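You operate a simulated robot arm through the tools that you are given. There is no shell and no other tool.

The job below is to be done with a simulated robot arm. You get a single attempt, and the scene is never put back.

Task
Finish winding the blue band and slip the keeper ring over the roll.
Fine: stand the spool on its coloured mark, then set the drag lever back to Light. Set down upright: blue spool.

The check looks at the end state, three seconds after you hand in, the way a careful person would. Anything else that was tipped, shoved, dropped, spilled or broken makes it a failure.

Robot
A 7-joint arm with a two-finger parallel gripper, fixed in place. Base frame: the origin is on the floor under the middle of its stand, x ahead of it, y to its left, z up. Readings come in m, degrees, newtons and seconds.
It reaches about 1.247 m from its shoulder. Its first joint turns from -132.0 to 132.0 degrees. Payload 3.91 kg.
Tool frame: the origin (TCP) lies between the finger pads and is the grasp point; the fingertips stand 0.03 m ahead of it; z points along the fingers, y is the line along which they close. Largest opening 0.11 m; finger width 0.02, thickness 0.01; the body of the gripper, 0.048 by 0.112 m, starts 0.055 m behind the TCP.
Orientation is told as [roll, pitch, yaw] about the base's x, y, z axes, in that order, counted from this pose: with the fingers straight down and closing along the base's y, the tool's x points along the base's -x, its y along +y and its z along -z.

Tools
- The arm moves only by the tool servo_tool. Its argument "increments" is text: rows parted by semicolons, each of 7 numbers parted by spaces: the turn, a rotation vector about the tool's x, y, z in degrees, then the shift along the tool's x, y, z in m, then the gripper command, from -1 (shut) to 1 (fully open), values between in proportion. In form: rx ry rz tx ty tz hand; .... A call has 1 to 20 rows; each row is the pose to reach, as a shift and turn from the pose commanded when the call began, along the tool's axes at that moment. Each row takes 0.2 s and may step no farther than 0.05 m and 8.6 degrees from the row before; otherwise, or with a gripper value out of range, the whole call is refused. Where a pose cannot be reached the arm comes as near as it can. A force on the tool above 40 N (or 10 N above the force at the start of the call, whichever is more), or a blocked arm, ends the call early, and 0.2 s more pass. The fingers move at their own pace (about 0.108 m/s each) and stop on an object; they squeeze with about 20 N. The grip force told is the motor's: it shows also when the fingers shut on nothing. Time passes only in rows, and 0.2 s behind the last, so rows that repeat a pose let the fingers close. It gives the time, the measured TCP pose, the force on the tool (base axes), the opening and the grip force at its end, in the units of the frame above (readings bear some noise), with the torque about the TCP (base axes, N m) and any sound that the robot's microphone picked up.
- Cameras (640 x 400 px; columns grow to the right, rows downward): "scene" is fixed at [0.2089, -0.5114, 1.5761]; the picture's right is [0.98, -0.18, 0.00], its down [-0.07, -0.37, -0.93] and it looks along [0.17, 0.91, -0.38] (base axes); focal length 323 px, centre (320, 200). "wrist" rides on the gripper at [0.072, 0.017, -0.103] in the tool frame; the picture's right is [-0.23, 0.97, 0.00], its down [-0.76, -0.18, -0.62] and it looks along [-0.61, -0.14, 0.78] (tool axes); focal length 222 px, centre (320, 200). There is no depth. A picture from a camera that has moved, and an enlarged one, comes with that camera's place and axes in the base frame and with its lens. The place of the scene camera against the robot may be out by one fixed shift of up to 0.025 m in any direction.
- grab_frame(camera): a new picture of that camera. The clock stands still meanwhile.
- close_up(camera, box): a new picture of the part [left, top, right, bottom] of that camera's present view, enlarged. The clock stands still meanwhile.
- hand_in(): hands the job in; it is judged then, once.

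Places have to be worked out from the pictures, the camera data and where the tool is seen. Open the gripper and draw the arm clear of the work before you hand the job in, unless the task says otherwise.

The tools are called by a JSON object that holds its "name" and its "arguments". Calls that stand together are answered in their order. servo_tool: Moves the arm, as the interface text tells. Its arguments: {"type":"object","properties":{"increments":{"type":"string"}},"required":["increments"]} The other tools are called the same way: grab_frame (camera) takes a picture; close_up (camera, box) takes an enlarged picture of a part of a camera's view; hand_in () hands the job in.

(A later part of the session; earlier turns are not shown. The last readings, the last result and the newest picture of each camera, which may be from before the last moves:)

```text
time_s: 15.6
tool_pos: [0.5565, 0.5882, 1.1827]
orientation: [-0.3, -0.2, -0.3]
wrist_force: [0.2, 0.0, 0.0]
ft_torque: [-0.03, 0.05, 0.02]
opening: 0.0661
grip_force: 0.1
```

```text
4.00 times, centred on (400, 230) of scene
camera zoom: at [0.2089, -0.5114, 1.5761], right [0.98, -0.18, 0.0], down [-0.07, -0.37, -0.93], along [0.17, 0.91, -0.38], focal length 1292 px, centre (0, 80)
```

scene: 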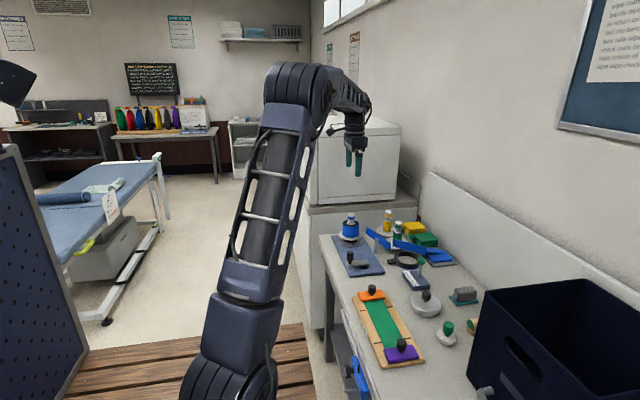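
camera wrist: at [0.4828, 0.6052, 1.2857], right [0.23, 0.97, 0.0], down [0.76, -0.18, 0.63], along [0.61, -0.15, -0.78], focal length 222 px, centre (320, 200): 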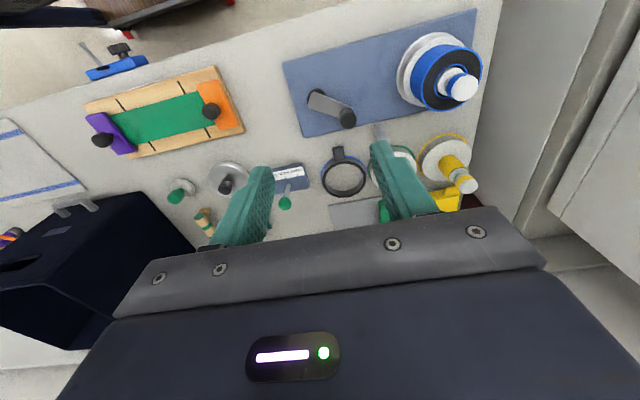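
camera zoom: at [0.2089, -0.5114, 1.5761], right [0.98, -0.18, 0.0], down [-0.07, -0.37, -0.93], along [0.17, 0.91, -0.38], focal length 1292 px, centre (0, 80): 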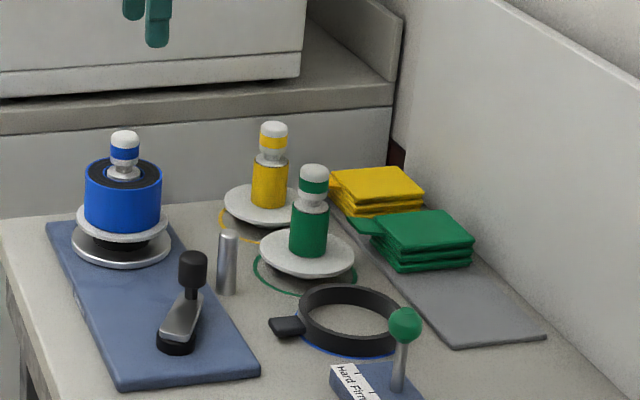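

The band stays wound and the work area is undisturbed. Now I zoom on the ring, spool and lever from both cameras to place the ring's tab and the spool axis precisely.

{"name": "close_up", "arguments": {"camera": "wrist", "box": [260, 130, 400, 220]}}

{"name": "close_up", "arguments": {"camera": "wrist", "box": [370, 10, 500, 130]}}

{"name": "close_up", "arguments": {"camera": "scene", "box": [380, 240, 440, 280]}}

{"name": "close_up", "arguments": {"camera": "scene", "box": [325, 205, 375, 255]}}

```text
4.44 times, centred on (330, 175) of wrist
camera zoom: at [0.4828, 0.6052, 1.2857], right [0.23, 0.97, 0.0], down [0.76, -0.18, 0.63], along [0.61, -0.15, -0.78], focal length 987 px, centre (276, 311)
```

zoom: 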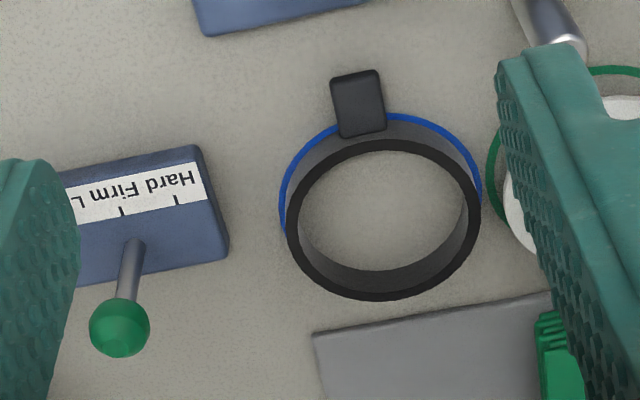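

```text
3.33 times, centred on (435, 70) of wrist
camera zoom: at [0.4828, 0.6052, 1.2857], right [0.23, 0.97, 0.0], down [0.76, -0.18, 0.63], along [0.61, -0.15, -0.78], focal length 740 px, centre (-63, 633)
```

zoom: 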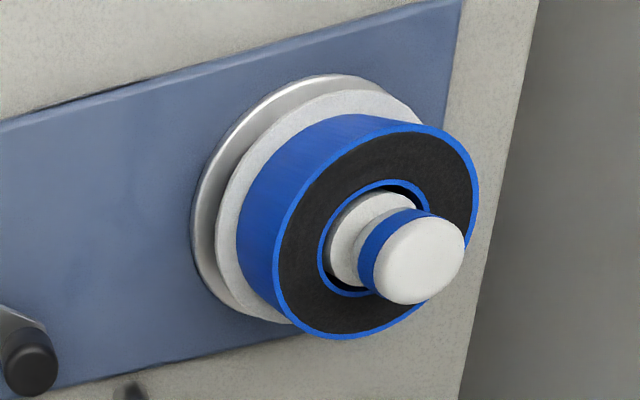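

```text
10.00 times, centred on (410, 260) of scene
camera zoom: at [0.2089, -0.5114, 1.5761], right [0.98, -0.18, 0.0], down [-0.07, -0.37, -0.93], along [0.17, 0.91, -0.38], focal length 3230 px, centre (-580, -400)
```

zoom: 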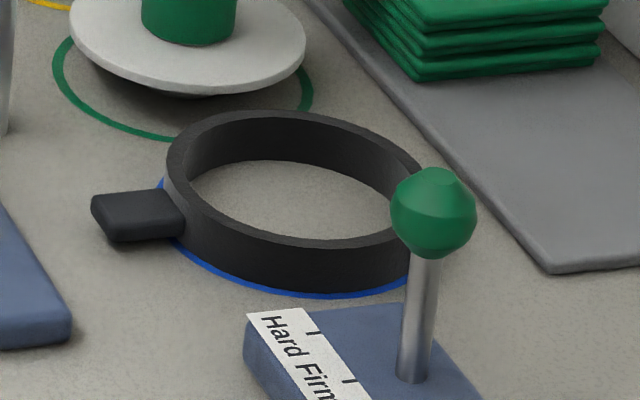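

```text
8.00 times, centred on (350, 230) of scene
camera zoom: at [0.2089, -0.5114, 1.5761], right [0.98, -0.18, 0.0], down [-0.07, -0.37, -0.93], along [0.17, 0.91, -0.38], focal length 2584 px, centre (80, -40)
```

zoom: 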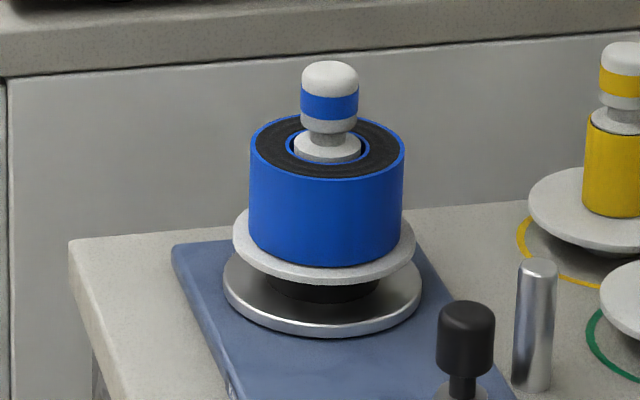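

The tab is near (0.73, 0.59, top about 0.805). I level the gripper's small tilt and move lower over that area for more exact views.

{"name": "servo_tool", "arguments": {"increments": "0 0 0 -0.02 0.002 0.035 0.6; -0.1 0.1 -0.1 -0.04 0.004 0.07 1; -0.2 0.15 -0.2 -0.06 0.006 0.107 1; -0.3 0.2 -0.3 -0.08 0.009 0.145 1; -0.3 0.2 -0.3 -0.1035 0.012 0.183 1; -0.3 0.2 -0.3 -0.1035 0.012 0.183 1"}}

{"name": "close_up", "arguments": {"camera": "wrist", "box": [240, 100, 420, 220]}}

{"name": "grab_frame", "arguments": {"camera": "wrist"}}

```text
time_s: 17.0
tool_pos: [0.6632, 0.5981, 1.0]
orientation: [-0.1, 0.0, -0.1]
wrist_force: [0.4, 1.3, 0.5]
ft_torque: [0.03, 0.01, 0.01]
opening: 0.11
grip_force: 0.0
```

```text
3.33 times, centred on (330, 160) of wrist
camera zoom: at [0.5881, 0.6145, 1.1036], right [0.23, 0.97, 0.0], down [0.76, -0.18, 0.62], along [0.61, -0.14, -0.78], focal length 740 px, centre (287, 333)
```

zoom: 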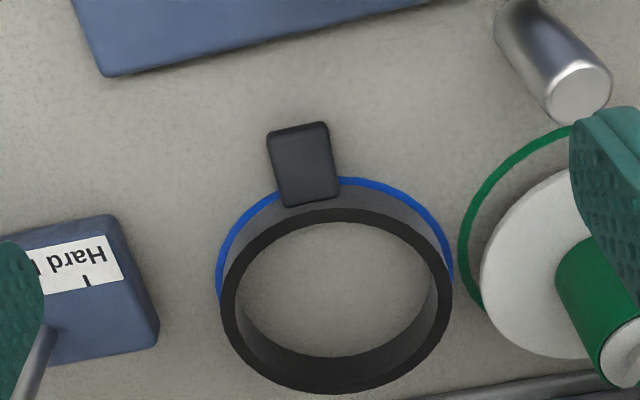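

```text
taken
camera wrist: at [0.5881, 0.6145, 1.1036], right [0.23, 0.97, 0.0], down [0.76, -0.18, 0.62], along [0.61, -0.14, -0.78], focal length 222 px, centre (320, 200)
```

wrist: 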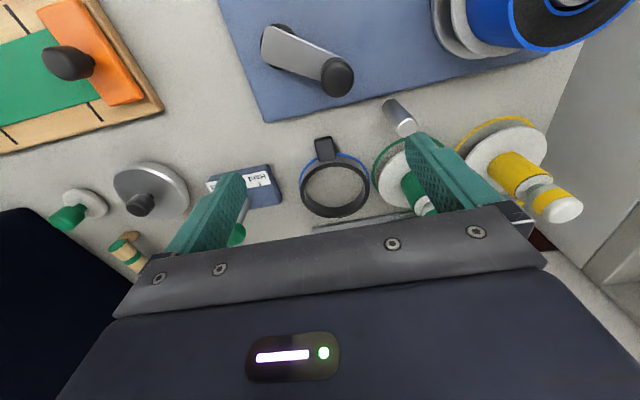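

Tab centre looks to be about (0.732, 0.588), roughly 25 mm wide in y, ring centre about (0.80, 0.588), ring inner width about 98 mm against a roll of about 88 mm. I take a second, lower-angle view to fix heights.

{"name": "servo_tool", "arguments": {"increments": "0 0 0 0.032 -0.0015 0.022 1; 0 0 0 0.0632 -0.003 0.045 1; 0 0 0 0.0632 -0.003 0.045 1"}}

{"name": "close_up", "arguments": {"camera": "wrist", "box": [240, 120, 420, 240]}}

{"name": "close_up", "arguments": {"camera": "scene", "box": [330, 190, 450, 290]}}

```text
time_s: 17.8
tool_pos: [0.5984, 0.5947, 0.9551]
orientation: [0.0, 0.0, 0.0]
wrist_force: [0.3, -1.3, -0.2]
ft_torque: [-0.02, 0.0, 0.04]
opening: 0.1102
grip_force: 0.1
```

```text
3.33 times, centred on (330, 180) of wrist
camera zoom: at [0.5239, 0.6113, 1.0593], right [0.23, 0.97, 0.0], down [0.76, -0.18, 0.62], along [0.61, -0.14, -0.78], focal length 740 px, centre (287, 267)
```

zoom: 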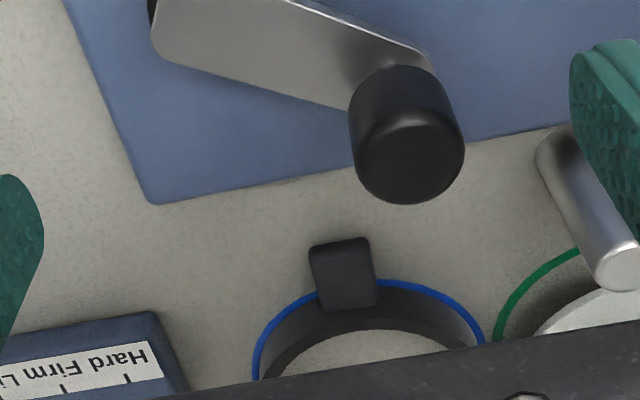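

```text
4.00 times, centred on (390, 240) of scene
camera zoom: at [0.2089, -0.5114, 1.5761], right [0.98, -0.18, 0.0], down [-0.07, -0.37, -0.93], along [0.17, 0.91, -0.38], focal length 1292 px, centre (40, 40)
```

zoom: 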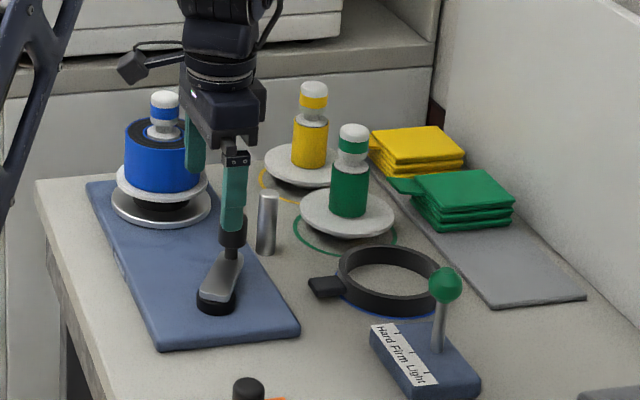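

Bench top works out at about z = 0.80, tab top about 0.81, tab centred near (0.729, 0.589). Before gripping the ring I want the spool axis exactly, so I rise and look at the spool from two angles.

{"name": "servo_tool", "arguments": {"increments": "0 0 0 0 0 -0.045 1; 0 0 0 0 0 -0.09 1; 0 0 0 0.01 0.01 -0.135 1; 0 0 0 0.035 0.045 -0.145 1; 0 0 0 0.06 0.08 -0.145 1; 0 0 0 0.085 0.115 -0.145 1; 0 0 0 0.105 0.145 -0.145 1; 0 0 0 0.118 0.165 -0.145 1; 0 0 0 0.118 0.165 -0.145 1"}}

{"name": "close_up", "arguments": {"camera": "wrist", "box": [270, 110, 430, 220]}}

{"name": "grab_frame", "arguments": {"camera": "wrist"}}

```text
time_s: 19.8
tool_pos: [0.4786, 0.7604, 1.1017]
orientation: [-0.1, 0.0, 0.1]
wrist_force: [0.4, -0.1, 0.5]
ft_torque: [0.02, 0.0, -0.04]
opening: 0.1099
grip_force: 0.1
```

```text
3.64 times, centred on (350, 165) of wrist
camera zoom: at [0.4054, 0.7773, 1.2045], right [0.23, 0.97, 0.0], down [0.76, -0.18, 0.62], along [0.61, -0.14, -0.78], focal length 808 px, centre (211, 327)
```

zoom: 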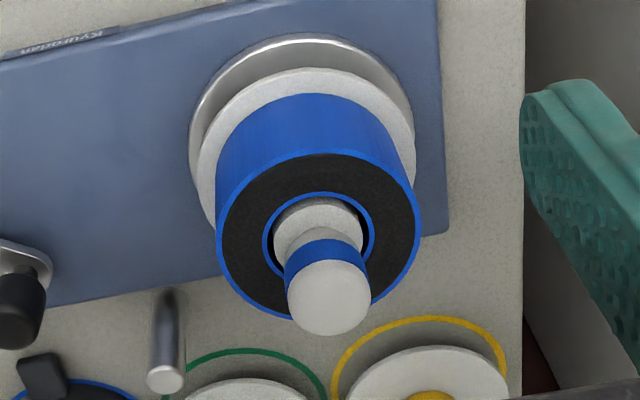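

```text
taken
camera wrist: at [0.4054, 0.7773, 1.2045], right [0.23, 0.97, 0.0], down [0.76, -0.18, 0.62], along [0.61, -0.14, -0.78], focal length 222 px, centre (320, 200)
```

wrist: 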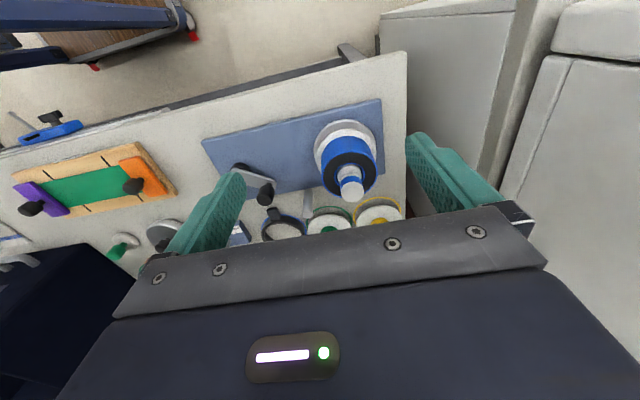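

I have one angle on the spool. I go higher and more overhead for the second angle.

{"name": "servo_tool", "arguments": {"increments": "0 0 0 -0.027 0 -0.033 1; 0 0 0 -0.054 0 -0.066 1; 0 0 0 -0.082 0 -0.1 1; 0 0 0 -0.082 0 -0.1 1"}}

{"name": "close_up", "arguments": {"camera": "wrist", "box": [260, 50, 420, 160]}}

```text
time_s: 20.8
tool_pos: [0.5636, 0.7608, 1.2007]
orientation: [0.0, 0.0, 0.1]
wrist_force: [0.0, 0.4, -0.5]
ft_torque: [0.02, -0.04, -0.01]
opening: 0.1102
grip_force: 0.2
```

```text
3.64 times, centred on (340, 105) of wrist
camera zoom: at [0.488, 0.7773, 1.3045], right [0.23, 0.97, 0.0], down [0.76, -0.18, 0.62], along [0.61, -0.14, -0.78], focal length 808 px, centre (247, 546)
```

zoom: 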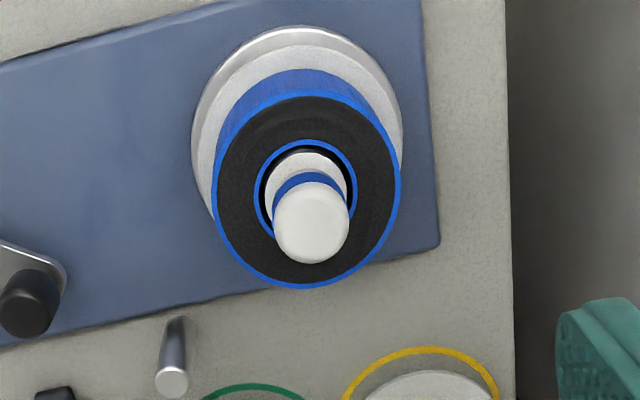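

Spool axis triangulates to (0.599, 0.779), roll top z ≈ 0.909, roll about 87 mm across; ring centre (0.802, 0.589), so the ring centre is about 71 mm beyond a grip at x = 0.731. I move to hover above the tab.

{"name": "servo_tool", "arguments": {"increments": "0 0 0 -0.025 -0.025 0.02 0.5; 0 0 0 -0.05 -0.05 0.045 0.2; 0 0 0 -0.075 -0.075 0.075 0; 0 0 0 -0.1 -0.1 0.105 0; 0 0 0 -0.123 -0.125 0.135 0; 0 0 0 -0.145 -0.148 0.17 0; 0 0 0 -0.16 -0.165 0.21 0; 0 0 0 -0.1674 -0.1718 0.25 0; 0 0 0 -0.1674 -0.1718 0.25 0"}}

{"name": "grab_frame", "arguments": {"camera": "wrist"}}

{"name": "close_up", "arguments": {"camera": "scene", "box": [340, 190, 460, 290]}}

```text
time_s: 22.8
tool_pos: [0.7305, 0.5876, 0.9486]
orientation: [0.1, -0.1, 0.1]
wrist_force: [-0.5, 0.1, 0.6]
ft_torque: [0.0, 0.0, -0.02]
opening: 0.055
grip_force: 0.0
```

```text
taken
camera wrist: at [0.6555, 0.6042, 1.0528], right [0.23, 0.97, 0.0], down [0.76, -0.18, 0.62], along [0.61, -0.14, -0.78], focal length 222 px, centre (320, 200)
```

wrist: 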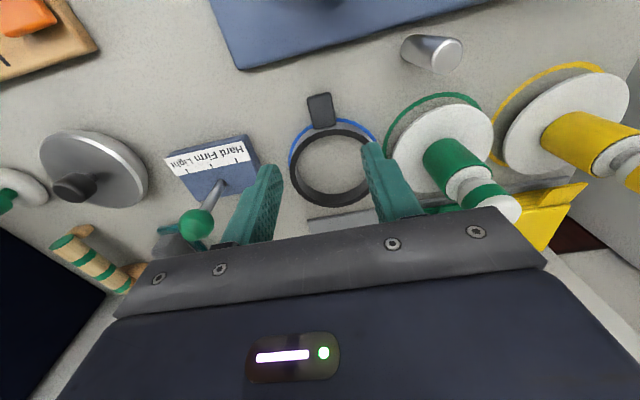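

```text
4.00 times, centred on (400, 240) of scene
camera zoom: at [0.2089, -0.5114, 1.5761], right [0.98, -0.18, 0.0], down [-0.07, -0.37, -0.93], along [0.17, 0.91, -0.38], focal length 1292 px, centre (0, 40)
```

zoom: 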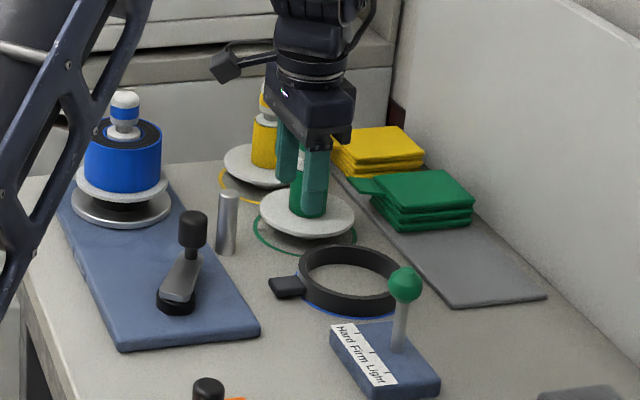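

Hovering at (0.7305, 0.588, 0.949) with the tab straight below between the fingers. I descend most of the way and check from the scene camera.

{"name": "servo_tool", "arguments": {"increments": "0 0 0 0 0.001 0.04 0; 0 0 0 0 0.001 0.08 0; 0 0 0 0 0.001 0.1 0; 0 0 0 0 0.001 0.107 0; 0 0 0 0 0.001 0.107 0"}}

{"name": "close_up", "arguments": {"camera": "scene", "box": [380, 225, 440, 275]}}

{"name": "close_up", "arguments": {"camera": "wrist", "box": [230, 110, 410, 230]}}

```text
time_s: 24.0
tool_pos: [0.729, 0.5895, 0.8442]
orientation: [0.0, 0.0, 0.0]
wrist_force: [-0.1, -0.2, 0.7]
ft_torque: [-0.01, 0.0, -0.01]
opening: 0.0553
grip_force: 0.0
```

```text
8.00 times, centred on (410, 250) of scene
camera zoom: at [0.2089, -0.5114, 1.5761], right [0.98, -0.18, 0.0], down [-0.07, -0.37, -0.93], along [0.17, 0.91, -0.38], focal length 2584 px, centre (-400, -200)
```

zoom: 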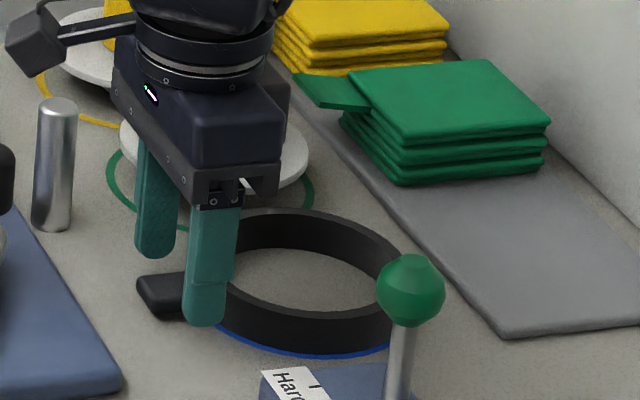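

```text
3.33 times, centred on (320, 170) of wrist
camera zoom: at [0.656, 0.6064, 0.9473], right [0.23, 0.97, 0.0], down [0.76, -0.18, 0.62], along [0.61, -0.14, -0.78], focal length 740 px, centre (320, 300)
```

zoom: 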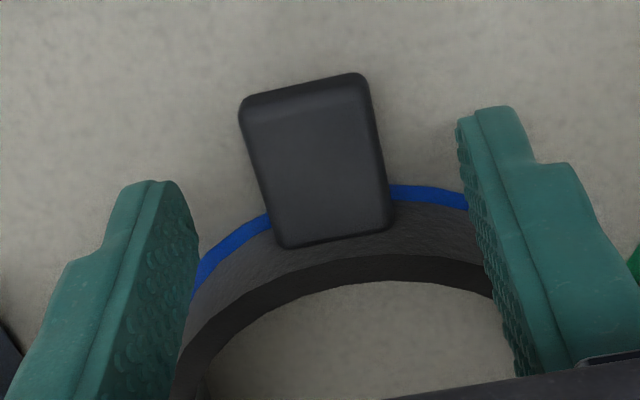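

The tab sits centred between the fingers (tab spans x 0.711–0.747). I shift 4 mm forward, lower the last 11 mm slowly and close on the tab.

{"name": "servo_tool", "arguments": {"increments": "0 0 0 -0.003 -0.0007 0.004 0; 0 0 0 -0.004 -0.0007 0.008 0; 0 0 0 -0.004 -0.0007 0.011 0; 0 0 0 -0.004 -0.0007 0.011 -0.3; 0 0 0 -0.004 -0.0007 0.011 -0.6; 0 0 0 -0.004 -0.0007 0.011 -1; 0 0 0 -0.004 -0.0007 0.011 -1; 0 0 0 -0.004 -0.0007 0.011 -1"}}

{"name": "close_up", "arguments": {"camera": "scene", "box": [380, 225, 440, 275]}}

{"name": "close_up", "arguments": {"camera": "wrist", "box": [230, 110, 410, 230]}}

```text
time_s: 25.8
tool_pos: [0.7333, 0.5885, 0.8337]
orientation: [0.1, 0.0, 0.1]
wrist_force: [0.5, 0.6, 1.7]
ft_torque: [0.06, -0.01, 0.05]
opening: 0.0249
grip_force: 20.1
```

```text
8.00 times, centred on (410, 250) of scene
camera zoom: at [0.2089, -0.5114, 1.5761], right [0.98, -0.18, 0.0], down [-0.07, -0.37, -0.93], along [0.17, 0.91, -0.38], focal length 2584 px, centre (-400, -200)
```

zoom: 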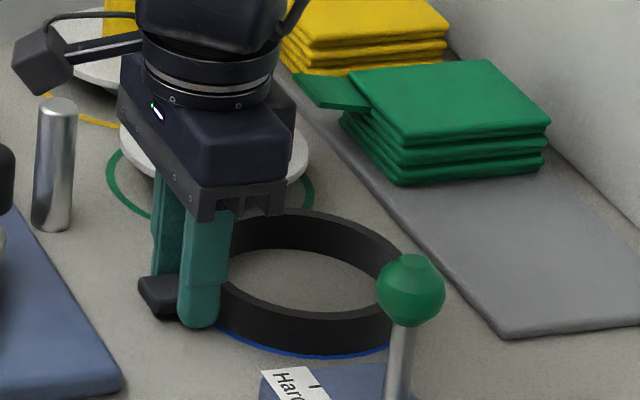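

```text
3.33 times, centred on (320, 170) of wrist
camera zoom: at [0.6599, 0.6057, 0.9369], right [0.23, 0.97, 0.0], down [0.76, -0.18, 0.62], along [0.61, -0.14, -0.78], focal length 740 px, centre (320, 300)
```

zoom: 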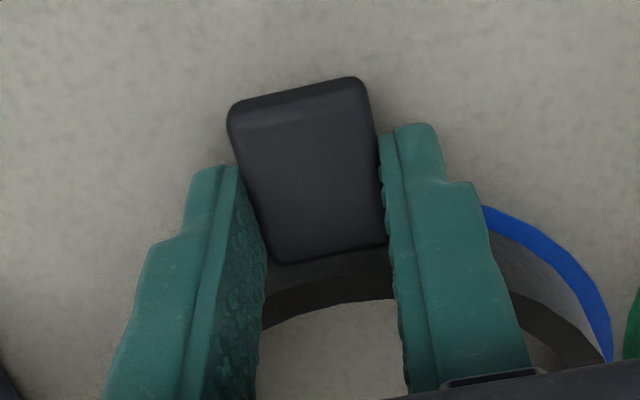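

The tab is gripped (opening 24.9 mm, 20 N). I lift slowly and check that the ring stays level.

{"name": "servo_tool", "arguments": {"increments": "0 0 0 0 0 -0.005 -1; 0 0 0 0 0 -0.015 -1; 0 0 0 0 0 -0.03 -1; 0 0 0 0 0 -0.045 -1; 0 0 0 0 0 -0.06 -1; 0 0 0 0 0 -0.06 -1"}}

{"name": "close_up", "arguments": {"camera": "scene", "box": [370, 205, 450, 275]}}

{"name": "grab_frame", "arguments": {"camera": "wrist"}}

```text
time_s: 27.2
tool_pos: [0.7339, 0.59, 0.8938]
orientation: [0.0, -0.1, 0.2]
wrist_force: [0.0, -0.7, -0.9]
ft_torque: [-0.01, 0.01, 0.0]
opening: 0.0248
grip_force: 19.9
```

```text
5.71 times, centred on (410, 240) of scene
camera zoom: at [0.2089, -0.5114, 1.5761], right [0.98, -0.18, 0.0], down [-0.07, -0.37, -0.93], along [0.17, 0.91, -0.38], focal length 1846 px, centre (-194, -29)
```

zoom: 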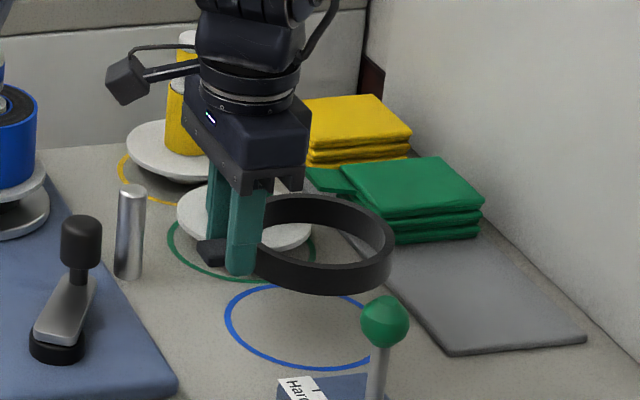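

```text
taken
camera wrist: at [0.6603, 0.6064, 0.9972], right [0.23, 0.97, 0.0], down [0.76, -0.18, 0.62], along [0.61, -0.14, -0.78], focal length 222 px, centre (320, 200)
```

wrist: 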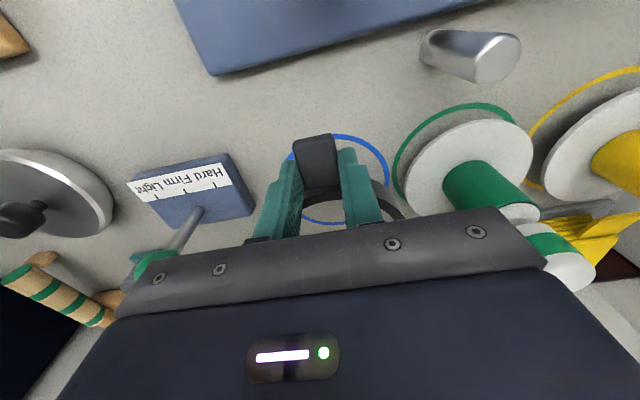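

The ring hangs level and the blue circle mark is now visible. I lift to clear the spool's knob, then carry the ring over the spool axis.

{"name": "servo_tool", "arguments": {"increments": "0 0 0 0 0 -0.034 -1; 0 0 0 0 0 -0.068 -1; 0 0 0 0 0 -0.102 -1; 0 0 0 0 0 -0.136 -1; 0 0 0 0.0255 0.0236 -0.136 -1; 0 0 0 0.051 0.0471 -0.136 -1; 0 0 0 0.0764 0.0707 -0.136 -1; 0 0 0 0.1018 0.0943 -0.136 -1; 0 0 0 0.1273 0.1178 -0.136 -1; 0 0 0 0.1527 0.1414 -0.136 -1; 0 0 0 0.1782 0.165 -0.136 -1; 0 0 0 0.2036 0.1885 -0.136 -1; 0 0 0 0.2036 0.1885 -0.136 -1"}}

{"name": "close_up", "arguments": {"camera": "scene", "box": [315, 180, 395, 260]}}

{"name": "grab_frame", "arguments": {"camera": "wrist"}}

```text
time_s: 30.0
tool_pos: [0.5291, 0.7791, 1.0294]
orientation: [0.1, 0.0, 0.0]
wrist_force: [0.9, 0.5, -1.4]
ft_torque: [-0.03, 0.05, -0.02]
opening: 0.0248
grip_force: 20.2
```

```text
5.00 times, centred on (355, 220) of scene
camera zoom: at [0.2089, -0.5114, 1.5761], right [0.98, -0.18, 0.0], down [-0.07, -0.37, -0.93], along [0.17, 0.91, -0.38], focal length 1615 px, centre (145, 100)
```

zoom: 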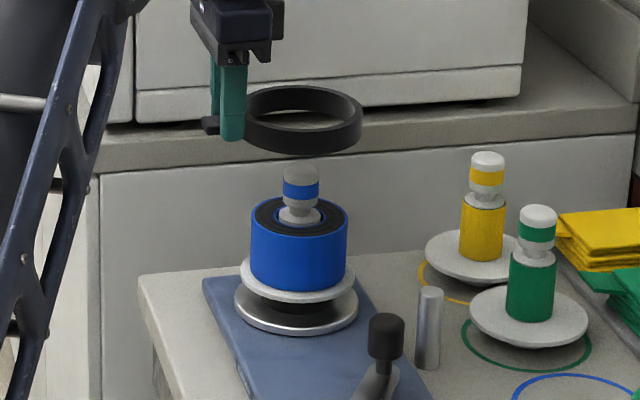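

```text
taken
camera wrist: at [0.4556, 0.795, 1.1332], right [0.23, 0.97, 0.0], down [0.76, -0.18, 0.62], along [0.61, -0.14, -0.78], focal length 222 px, centre (320, 200)
```

wrist: 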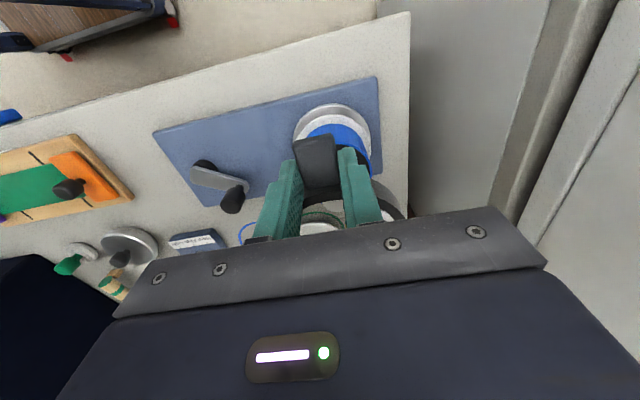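

The ring hovers above the knob. I zoom in to check the ring-to-spool alignment before lowering.

{"name": "close_up", "arguments": {"camera": "scene", "box": [335, 190, 395, 240]}}

{"name": "close_up", "arguments": {"camera": "wrist", "box": [240, 90, 440, 240]}}

```text
8.00 times, centred on (365, 215) of scene
camera zoom: at [0.2089, -0.5114, 1.5761], right [0.98, -0.18, 0.0], down [-0.07, -0.37, -0.93], along [0.17, 0.91, -0.38], focal length 2584 px, centre (-40, 80)
```

zoom: 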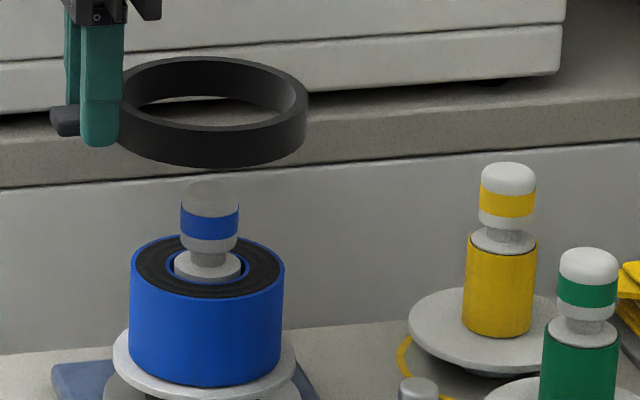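

```text
2.67 times, centred on (340, 165) of wrist
camera zoom: at [0.4556, 0.795, 1.1332], right [0.23, 0.97, 0.0], down [0.76, -0.18, 0.62], along [0.61, -0.14, -0.78], focal length 592 px, centre (267, 293)
```

zoom: 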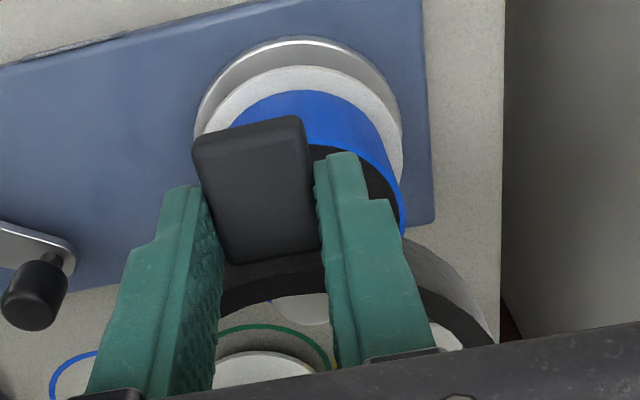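

Seen from the scene camera the ring should go about 2–3 mm further in +x. I correct that and lower until the ring is past the knob but still above the roll, then recheck.

{"name": "servo_tool", "arguments": {"increments": "0 0 0 -0.0027 0 0 -1; 0 0 0 -0.0027 0 0.02 -1; 0 0 0 -0.0027 0 0.04 -1; 0 0 0 -0.0027 0 0.055 -1; 0 0 0 -0.0027 0 0.068 -1; 0 0 0 -0.0027 0 0.068 -1"}}

{"name": "close_up", "arguments": {"camera": "scene", "box": [325, 205, 375, 245]}}

{"name": "close_up", "arguments": {"camera": "wrist", "box": [240, 90, 440, 240]}}

```text
time_s: 31.4
tool_pos: [0.5334, 0.7767, 0.9602]
orientation: [0.1, 0.0, 0.1]
wrist_force: [-0.6, 0.4, -0.6]
ft_torque: [0.04, 0.01, -0.02]
opening: 0.0248
grip_force: 19.9
```

```text
10.00 times, centred on (350, 225) of scene
camera zoom: at [0.2089, -0.5114, 1.5761], right [0.98, -0.18, 0.0], down [-0.07, -0.37, -0.93], along [0.17, 0.91, -0.38], focal length 3230 px, centre (20, -50)
```

zoom: 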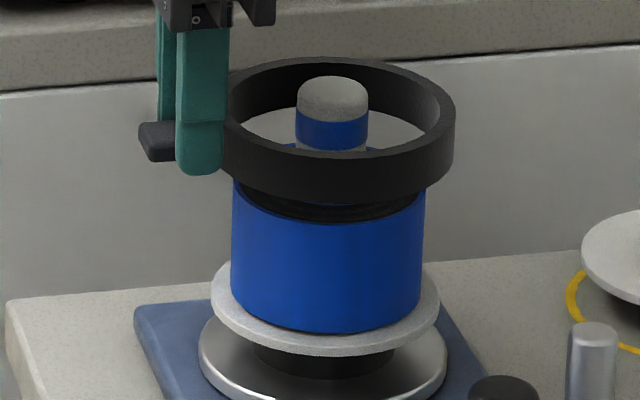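

```text
2.67 times, centred on (340, 165) of wrist
camera zoom: at [0.459, 0.794, 1.0647], right [0.23, 0.97, 0.0], down [0.76, -0.18, 0.62], along [0.61, -0.14, -0.78], focal length 592 px, centre (267, 293)
```

zoom: 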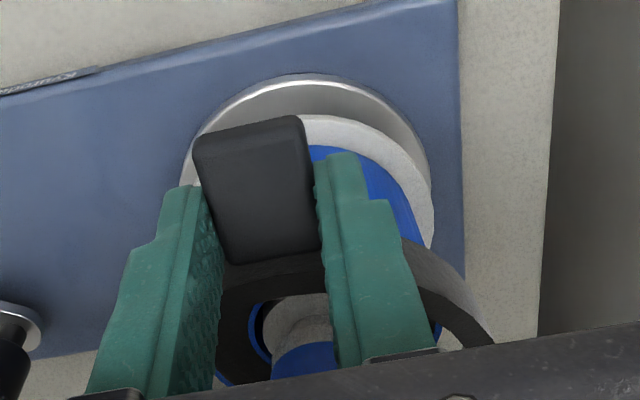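

The ring is concentric with the roll within about 1–2 mm. I lower it around the roll in small steps.

{"name": "servo_tool", "arguments": {"increments": "0 0 0 0.0008 0.001 0.01 -1; 0 0 0 0.0008 0.001 0.02 -1; 0 0 0 0.0008 0.001 0.03 -1; 0 0 0 0.0008 0.001 0.037 -1; 0 0 0 0.0008 0.001 0.037 -1"}}

{"name": "close_up", "arguments": {"camera": "scene", "box": [325, 205, 375, 245]}}

```text
time_s: 32.6
tool_pos: [0.532, 0.7784, 0.9246]
orientation: [0.1, 0.0, 0.2]
wrist_force: [-0.6, -0.1, 0.5]
ft_torque: [-0.04, 0.03, 0.01]
opening: 0.0251
grip_force: 20.5
```

```text
10.00 times, centred on (350, 225) of scene
camera zoom: at [0.2089, -0.5114, 1.5761], right [0.98, -0.18, 0.0], down [-0.07, -0.37, -0.93], along [0.17, 0.91, -0.38], focal length 3230 px, centre (20, -50)
```

zoom: 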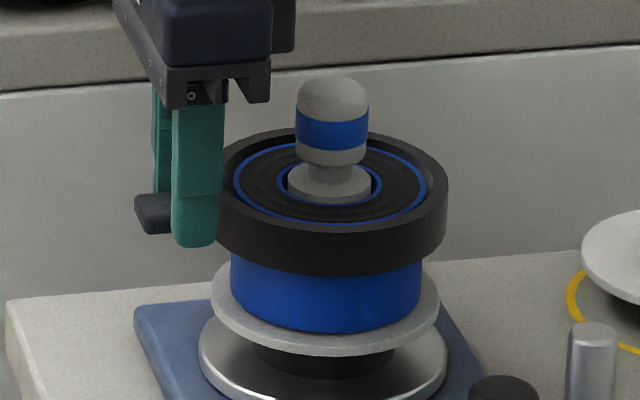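

The ring encircles the roll with free clearance and no contact force. I lower it further toward the flange.

{"name": "servo_tool", "arguments": {"increments": "0 0 0 0 0 0.008 -1; 0 0 0 0 0 0.016 -1; 0 0 0 0 0 0.022 -1; 0 0 0 0 0 0.026 -1; 0 0 0 0 0 0.026 -1"}}

{"name": "close_up", "arguments": {"camera": "scene", "box": [325, 205, 375, 245]}}

```text
time_s: 33.8
tool_pos: [0.5328, 0.7788, 0.8985]
orientation: [-0.1, 0.1, 0.1]
wrist_force: [0.6, -1.2, 0.4]
ft_torque: [0.01, -0.02, 0.0]
opening: 0.0247
grip_force: 20.1
```

```text
10.00 times, centred on (350, 225) of scene
camera zoom: at [0.2089, -0.5114, 1.5761], right [0.98, -0.18, 0.0], down [-0.07, -0.37, -0.93], along [0.17, 0.91, -0.38], focal length 3230 px, centre (20, -50)
```

zoom: 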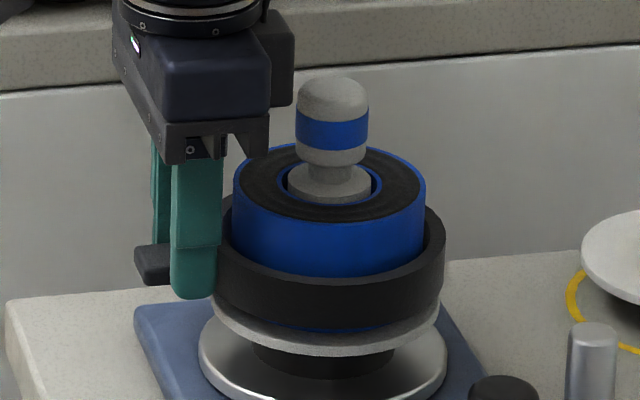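

The ring is a few millimetres above the flange. I ease down in 1.5 mm steps to feel for contact.

{"name": "servo_tool", "arguments": {"increments": "0 0 0 0 0 0.0015 -1; 0 0 0 0 0 0.003 -1; 0 0 0 0 0 0.004 -1; 0 0 0 0 0 0.004 -1"}}

{"name": "close_up", "arguments": {"camera": "scene", "box": [325, 205, 375, 245]}}

```text
time_s: 34.8
tool_pos: [0.5309, 0.7789, 0.8942]
orientation: [0.0, 0.0, 0.1]
wrist_force: [-0.8, -0.9, -0.9]
ft_torque: [0.04, 0.06, 0.01]
opening: 0.0248
grip_force: 20.1
```

```text
10.00 times, centred on (350, 225) of scene
camera zoom: at [0.2089, -0.5114, 1.5761], right [0.98, -0.18, 0.0], down [-0.07, -0.37, -0.93], along [0.17, 0.91, -0.38], focal length 3230 px, centre (20, -50)
```

zoom: 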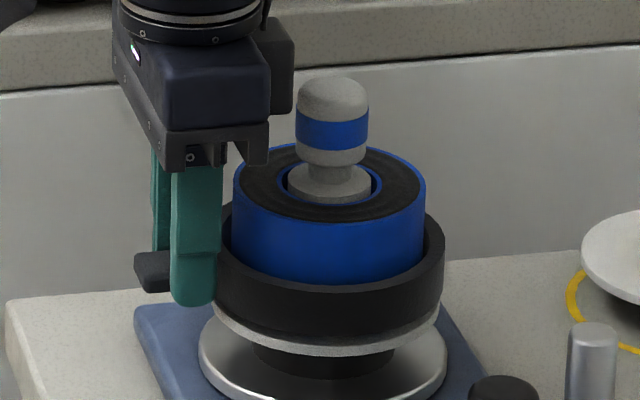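

Still no contact, but only a millimetre or two left. I lower 2 mm more, then open the fingers gently to let the ring rest.

{"name": "servo_tool", "arguments": {"increments": "0 0 0 0 0 0.001 -1; 0 0 0 0 0 0.002 -1; 0 0 0 0 0 0.002 -1; 0 0 0 0 0 0.002 -0.4; 0 0 0 0 0 0.002 -0.2; 0 0 0 0 0 0.002 -0.2"}}

{"name": "close_up", "arguments": {"camera": "scene", "box": [325, 205, 375, 245]}}

{"name": "grab_frame", "arguments": {"camera": "wrist"}}

```text
time_s: 36.2
tool_pos: [0.5323, 0.7796, 0.8924]
orientation: [0.0, 0.0, -0.1]
wrist_force: [-0.3, 0.5, -0.1]
ft_torque: [-0.01, -0.04, 0.0]
opening: 0.0443
grip_force: 0.1
```

```text
10.00 times, centred on (350, 225) of scene
camera zoom: at [0.2089, -0.5114, 1.5761], right [0.98, -0.18, 0.0], down [-0.07, -0.37, -0.93], along [0.17, 0.91, -0.38], focal length 3230 px, centre (20, -50)
```

zoom: 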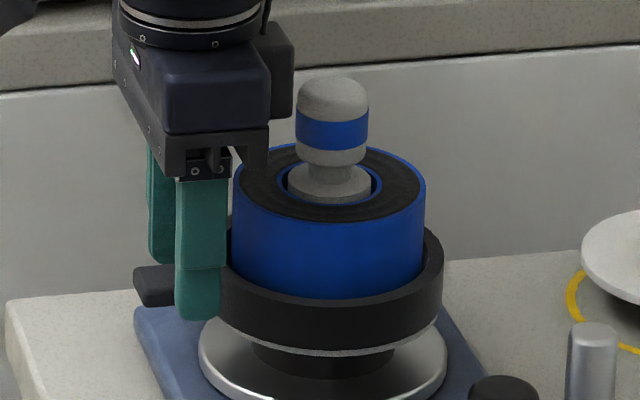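

```text
taken
camera wrist: at [0.4581, 0.7953, 0.9961], right [0.23, 0.97, 0.0], down [0.76, -0.18, 0.62], along [0.61, -0.14, -0.78], focal length 222 px, centre (320, 200)
```

wrist: 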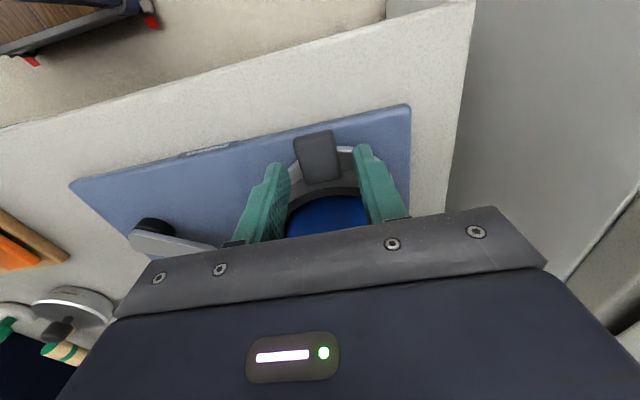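

The ring has dropped the last bit and lies level on the flange around the roll. I raise the gripper straight off the tab, then shift above the spool knob with the fingers open.

{"name": "servo_tool", "arguments": {"increments": "0 0 0 0 0 -0.02 -0.2; 0 0 0 0 0 -0.05 -0.2; 0 0 0 0 0 -0.09 -0.1; 0 0 0 0 0 -0.135 0.1; 0 0 0 0 0 -0.165 0.3; 0 0 0 -0.03 0 -0.165 0.3; 0 0 0 -0.0667 -0.0005 -0.165 0.3; 0 0 0 -0.0667 -0.0005 -0.165 0.3"}}

{"name": "close_up", "arguments": {"camera": "scene", "box": [315, 180, 395, 260]}}

{"name": "grab_frame", "arguments": {"camera": "wrist"}}

```text
time_s: 38.0
tool_pos: [0.5987, 0.778, 1.0571]
orientation: [0.1, 0.1, 0.2]
wrist_force: [-0.6, -0.2, 0.1]
ft_torque: [0.0, -0.01, -0.03]
opening: 0.0715
grip_force: 0.0
```

```text
5.00 times, centred on (355, 220) of scene
camera zoom: at [0.2089, -0.5114, 1.5761], right [0.98, -0.18, 0.0], down [-0.07, -0.37, -0.93], along [0.17, 0.91, -0.38], focal length 1615 px, centre (145, 100)
```

zoom: 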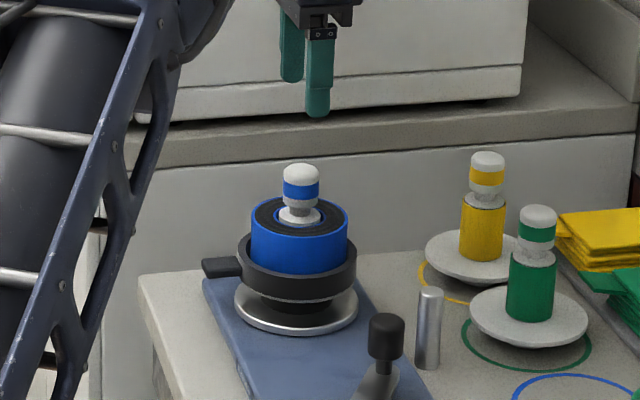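

```text
taken
camera wrist: at [0.5249, 0.7951, 1.1605], right [0.23, 0.97, 0.0], down [0.76, -0.18, 0.62], along [0.61, -0.14, -0.78], focal length 222 px, centre (320, 200)
```

wrist: 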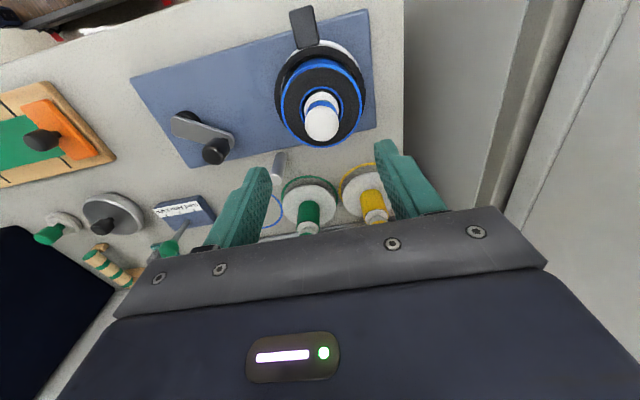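

The gripper is above the knob. I enlarge the wrist view of the knob to verify its axis.

{"name": "close_up", "arguments": {"camera": "wrist", "box": [260, 0, 400, 160]}}

{"name": "close_up", "arguments": {"camera": "scene", "box": [325, 205, 375, 255]}}

```text
2.50 times, centred on (330, 80) of wrist
camera zoom: at [0.5249, 0.7951, 1.1605], right [0.23, 0.97, 0.0], down [0.76, -0.18, 0.62], along [0.61, -0.14, -0.78], focal length 555 px, centre (295, 500)
```

zoom: 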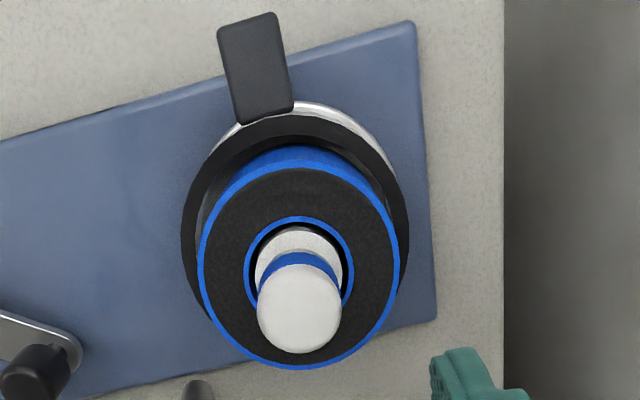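

```text
8.00 times, centred on (350, 230) of scene
camera zoom: at [0.2089, -0.5114, 1.5761], right [0.98, -0.18, 0.0], down [-0.07, -0.37, -0.93], along [0.17, 0.91, -0.38], focal length 2584 px, centre (80, -40)
```

zoom: 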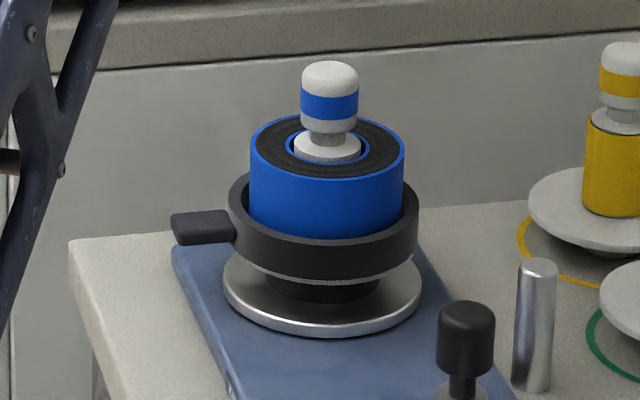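

The knob axis refines to about (0.598, 0.780), top z ≈ 0.953, roll top ≈ 0.909. I descend with fingertips stopping about 5 mm above the roll's top, then close on the knob.

{"name": "servo_tool", "arguments": {"increments": "0 0 0 0.0007 0.0015 0.035 0.3; 0 0 0 0.0007 0.0015 0.07 0; 0 0 0 0.0007 0.0015 0.095 0; 0 0 0 0.0007 0.0015 0.105 0; 0 0 0 0.0007 0.0015 0.112 0; 0 0 0 0.0007 0.0015 0.112 0"}}

{"name": "close_up", "arguments": {"camera": "scene", "box": [325, 200, 375, 250]}}

{"name": "close_up", "arguments": {"camera": "wrist", "box": [240, 90, 440, 240]}}

```text
time_s: 39.4
tool_pos: [0.5983, 0.7794, 0.945]
orientation: [0.1, 0.1, 0.1]
wrist_force: [-0.2, -0.3, 0.7]
ft_torque: [0.0, -0.01, 0.02]
opening: 0.0551
grip_force: 0.0
```

```text
8.00 times, centred on (350, 225) of scene
camera zoom: at [0.2089, -0.5114, 1.5761], right [0.98, -0.18, 0.0], down [-0.07, -0.37, -0.93], along [0.17, 0.91, -0.38], focal length 2584 px, centre (80, 0)
```

zoom: 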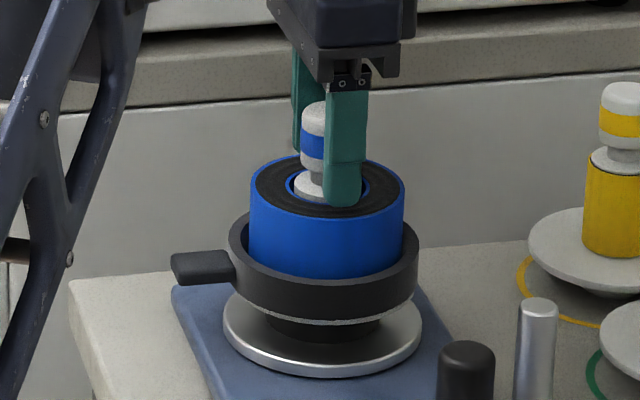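

```text
2.67 times, centred on (340, 165) of wrist
camera zoom: at [0.5241, 0.7962, 1.0487], right [0.23, 0.97, 0.0], down [0.76, -0.18, 0.62], along [0.61, -0.14, -0.78], focal length 592 px, centre (267, 293)
```

zoom: 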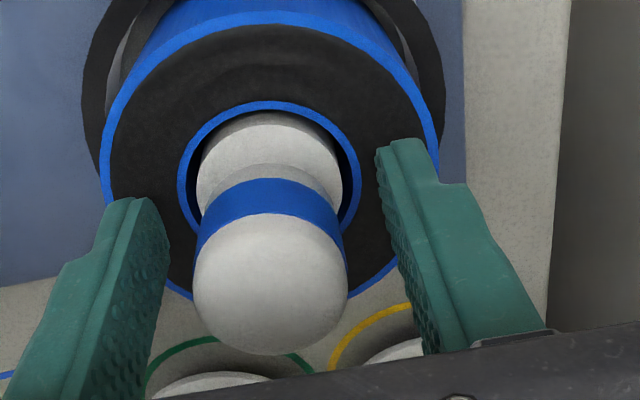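

Aligned: knob centre (0.597, 0.780) lies between the fingers, tips just above the roll. I close on the knob.

{"name": "servo_tool", "arguments": {"increments": "0 0 0 0.0008 0 0 -0.2; 0 0 0 0.0008 0 0 -0.6; 0 0 0 0.0008 0 0 -1; 0 0 0 0.0008 0 0 -1; 0 0 0 0.0008 0 0 -1"}}

{"name": "close_up", "arguments": {"camera": "wrist", "box": [240, 90, 440, 240]}}

```text
time_s: 40.6
tool_pos: [0.5975, 0.7794, 0.9444]
orientation: [0.0, 0.0, 0.1]
wrist_force: [0.3, 0.3, -0.7]
ft_torque: [-0.07, 0.01, 0.0]
opening: 0.0312
grip_force: 20.0
```

```text
2.67 times, centred on (340, 165) of wrist
camera zoom: at [0.5232, 0.7963, 1.0488], right [0.23, 0.97, 0.0], down [0.76, -0.18, 0.62], along [0.61, -0.14, -0.78], focal length 592 px, centre (267, 293)
```

zoom: 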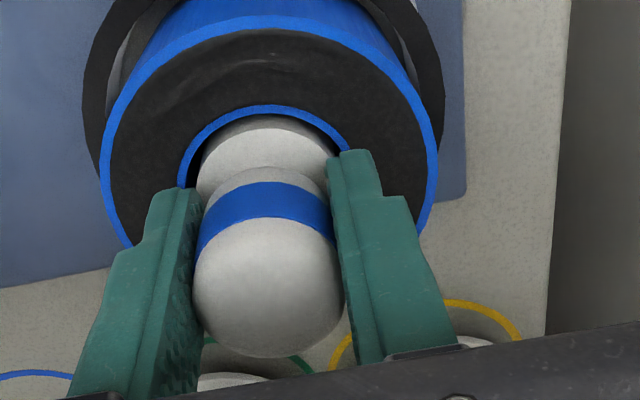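

The knob is gripped (opening 31 mm, 20 N). I lift the spool slowly straight up and check that the ring comes along level.

{"name": "servo_tool", "arguments": {"increments": "0 0 0 0 0 -0.004 -1; 0 0 0 0 0 -0.01 -1; 0 0 0 0 0 -0.018 -1; 0 0 0 0 0 -0.028 -1; 0 0 0 0 0 -0.04 -1; 0 0 0 0 0 -0.055 -1; 0 0 0 0 0 -0.07 -1; 0 0 0 0 0 -0.07 -1"}}

{"name": "close_up", "arguments": {"camera": "scene", "box": [315, 190, 395, 260]}}

```text
time_s: 42.4
tool_pos: [0.5967, 0.781, 1.0155]
orientation: [0.0, 0.0, 0.1]
wrist_force: [0.1, 0.3, -2.9]
ft_torque: [0.05, 0.02, 0.0]
opening: 0.0311
grip_force: 19.4
```

```text
5.71 times, centred on (355, 225) of scene
camera zoom: at [0.2089, -0.5114, 1.5761], right [0.98, -0.18, 0.0], down [-0.07, -0.37, -0.93], along [0.17, 0.91, -0.38], focal length 1846 px, centre (120, 57)
```

zoom: 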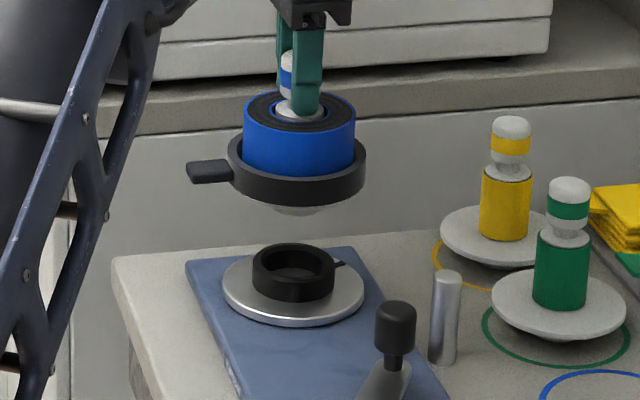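

The spool is off the turntable's cup with the ring riding level on it. I look at the bare blue mark to fix its centre before carrying the spool there.

{"name": "close_up", "arguments": {"camera": "scene", "box": [375, 235, 445, 285]}}

{"name": "grab_frame", "arguments": {"camera": "wrist"}}

```text
8.00 times, centred on (410, 260) of scene
camera zoom: at [0.2089, -0.5114, 1.5761], right [0.98, -0.18, 0.0], down [-0.07, -0.37, -0.93], along [0.17, 0.91, -0.38], focal length 2584 px, centre (-400, -280)
```

zoom: 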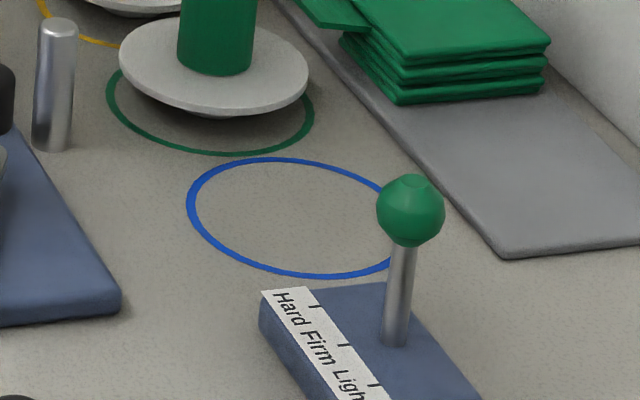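

```text
taken
camera wrist: at [0.5229, 0.7965, 1.1191], right [0.23, 0.97, 0.0], down [0.76, -0.18, 0.62], along [0.61, -0.14, -0.78], focal length 222 px, centre (320, 200)
```

wrist: 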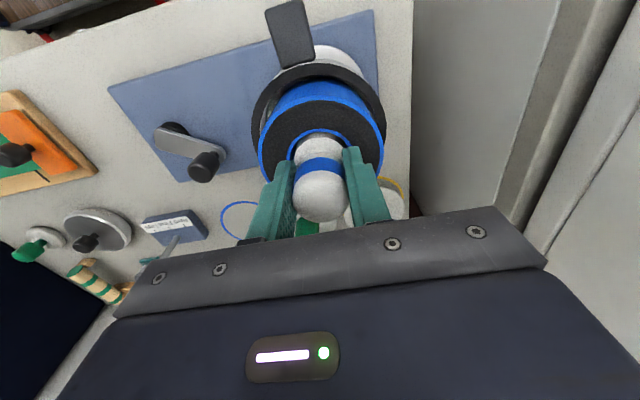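

From the wrist views the blue mark's centre is about (0.800, 0.588), radius about 0.058; the path there at foot height ~0.95 clears the post, crank and green knob. I raise and carry the spool over the mark.

{"name": "servo_tool", "arguments": {"increments": "0 0 0 0 0 -0.028 -1; 0 0 0 0 0 -0.055 -1; 0 0 0 -0.0203 -0.0193 -0.055 -1; 0 0 0 -0.0407 -0.0386 -0.055 -1; 0 0 0 -0.061 -0.0579 -0.055 -1; 0 0 0 -0.0813 -0.0772 -0.055 -1; 0 0 0 -0.1017 -0.0965 -0.055 -1; 0 0 0 -0.122 -0.1158 -0.055 -1; 0 0 0 -0.1423 -0.1351 -0.055 -1; 0 0 0 -0.1626 -0.1544 -0.055 -1; 0 0 0 -0.183 -0.1737 -0.055 -1; 0 0 0 -0.203 -0.1925 -0.055 -1; 0 0 0 -0.203 -0.1925 -0.055 -1"}}

{"name": "close_up", "arguments": {"camera": "scene", "box": [365, 185, 465, 275]}}

{"name": "grab_frame", "arguments": {"camera": "wrist"}}

```text
time_s: 45.2
tool_pos: [0.8012, 0.5876, 1.0695]
orientation: [0.0, 0.0, 0.0]
wrist_force: [0.3, 0.0, -1.0]
ft_torque: [-0.02, 0.02, -0.04]
opening: 0.0305
grip_force: 20.4
```

```text
4.44 times, centred on (415, 230) of scene
camera zoom: at [0.2089, -0.5114, 1.5761], right [0.98, -0.18, 0.0], down [-0.07, -0.37, -0.93], along [0.17, 0.91, -0.38], focal length 1436 px, centre (-102, 67)
```

zoom: 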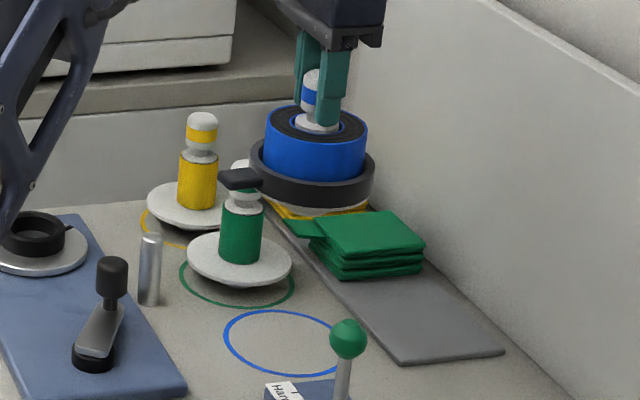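

```text
taken
camera wrist: at [0.7266, 0.6038, 1.1733], right [0.23, 0.97, 0.0], down [0.76, -0.18, 0.62], along [0.61, -0.14, -0.78], focal length 222 px, centre (320, 200)
```

wrist: 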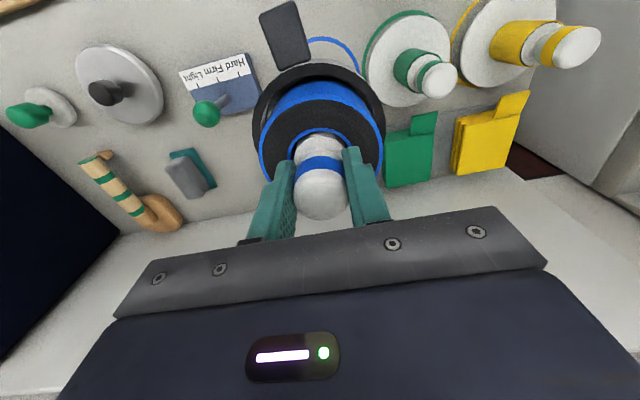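

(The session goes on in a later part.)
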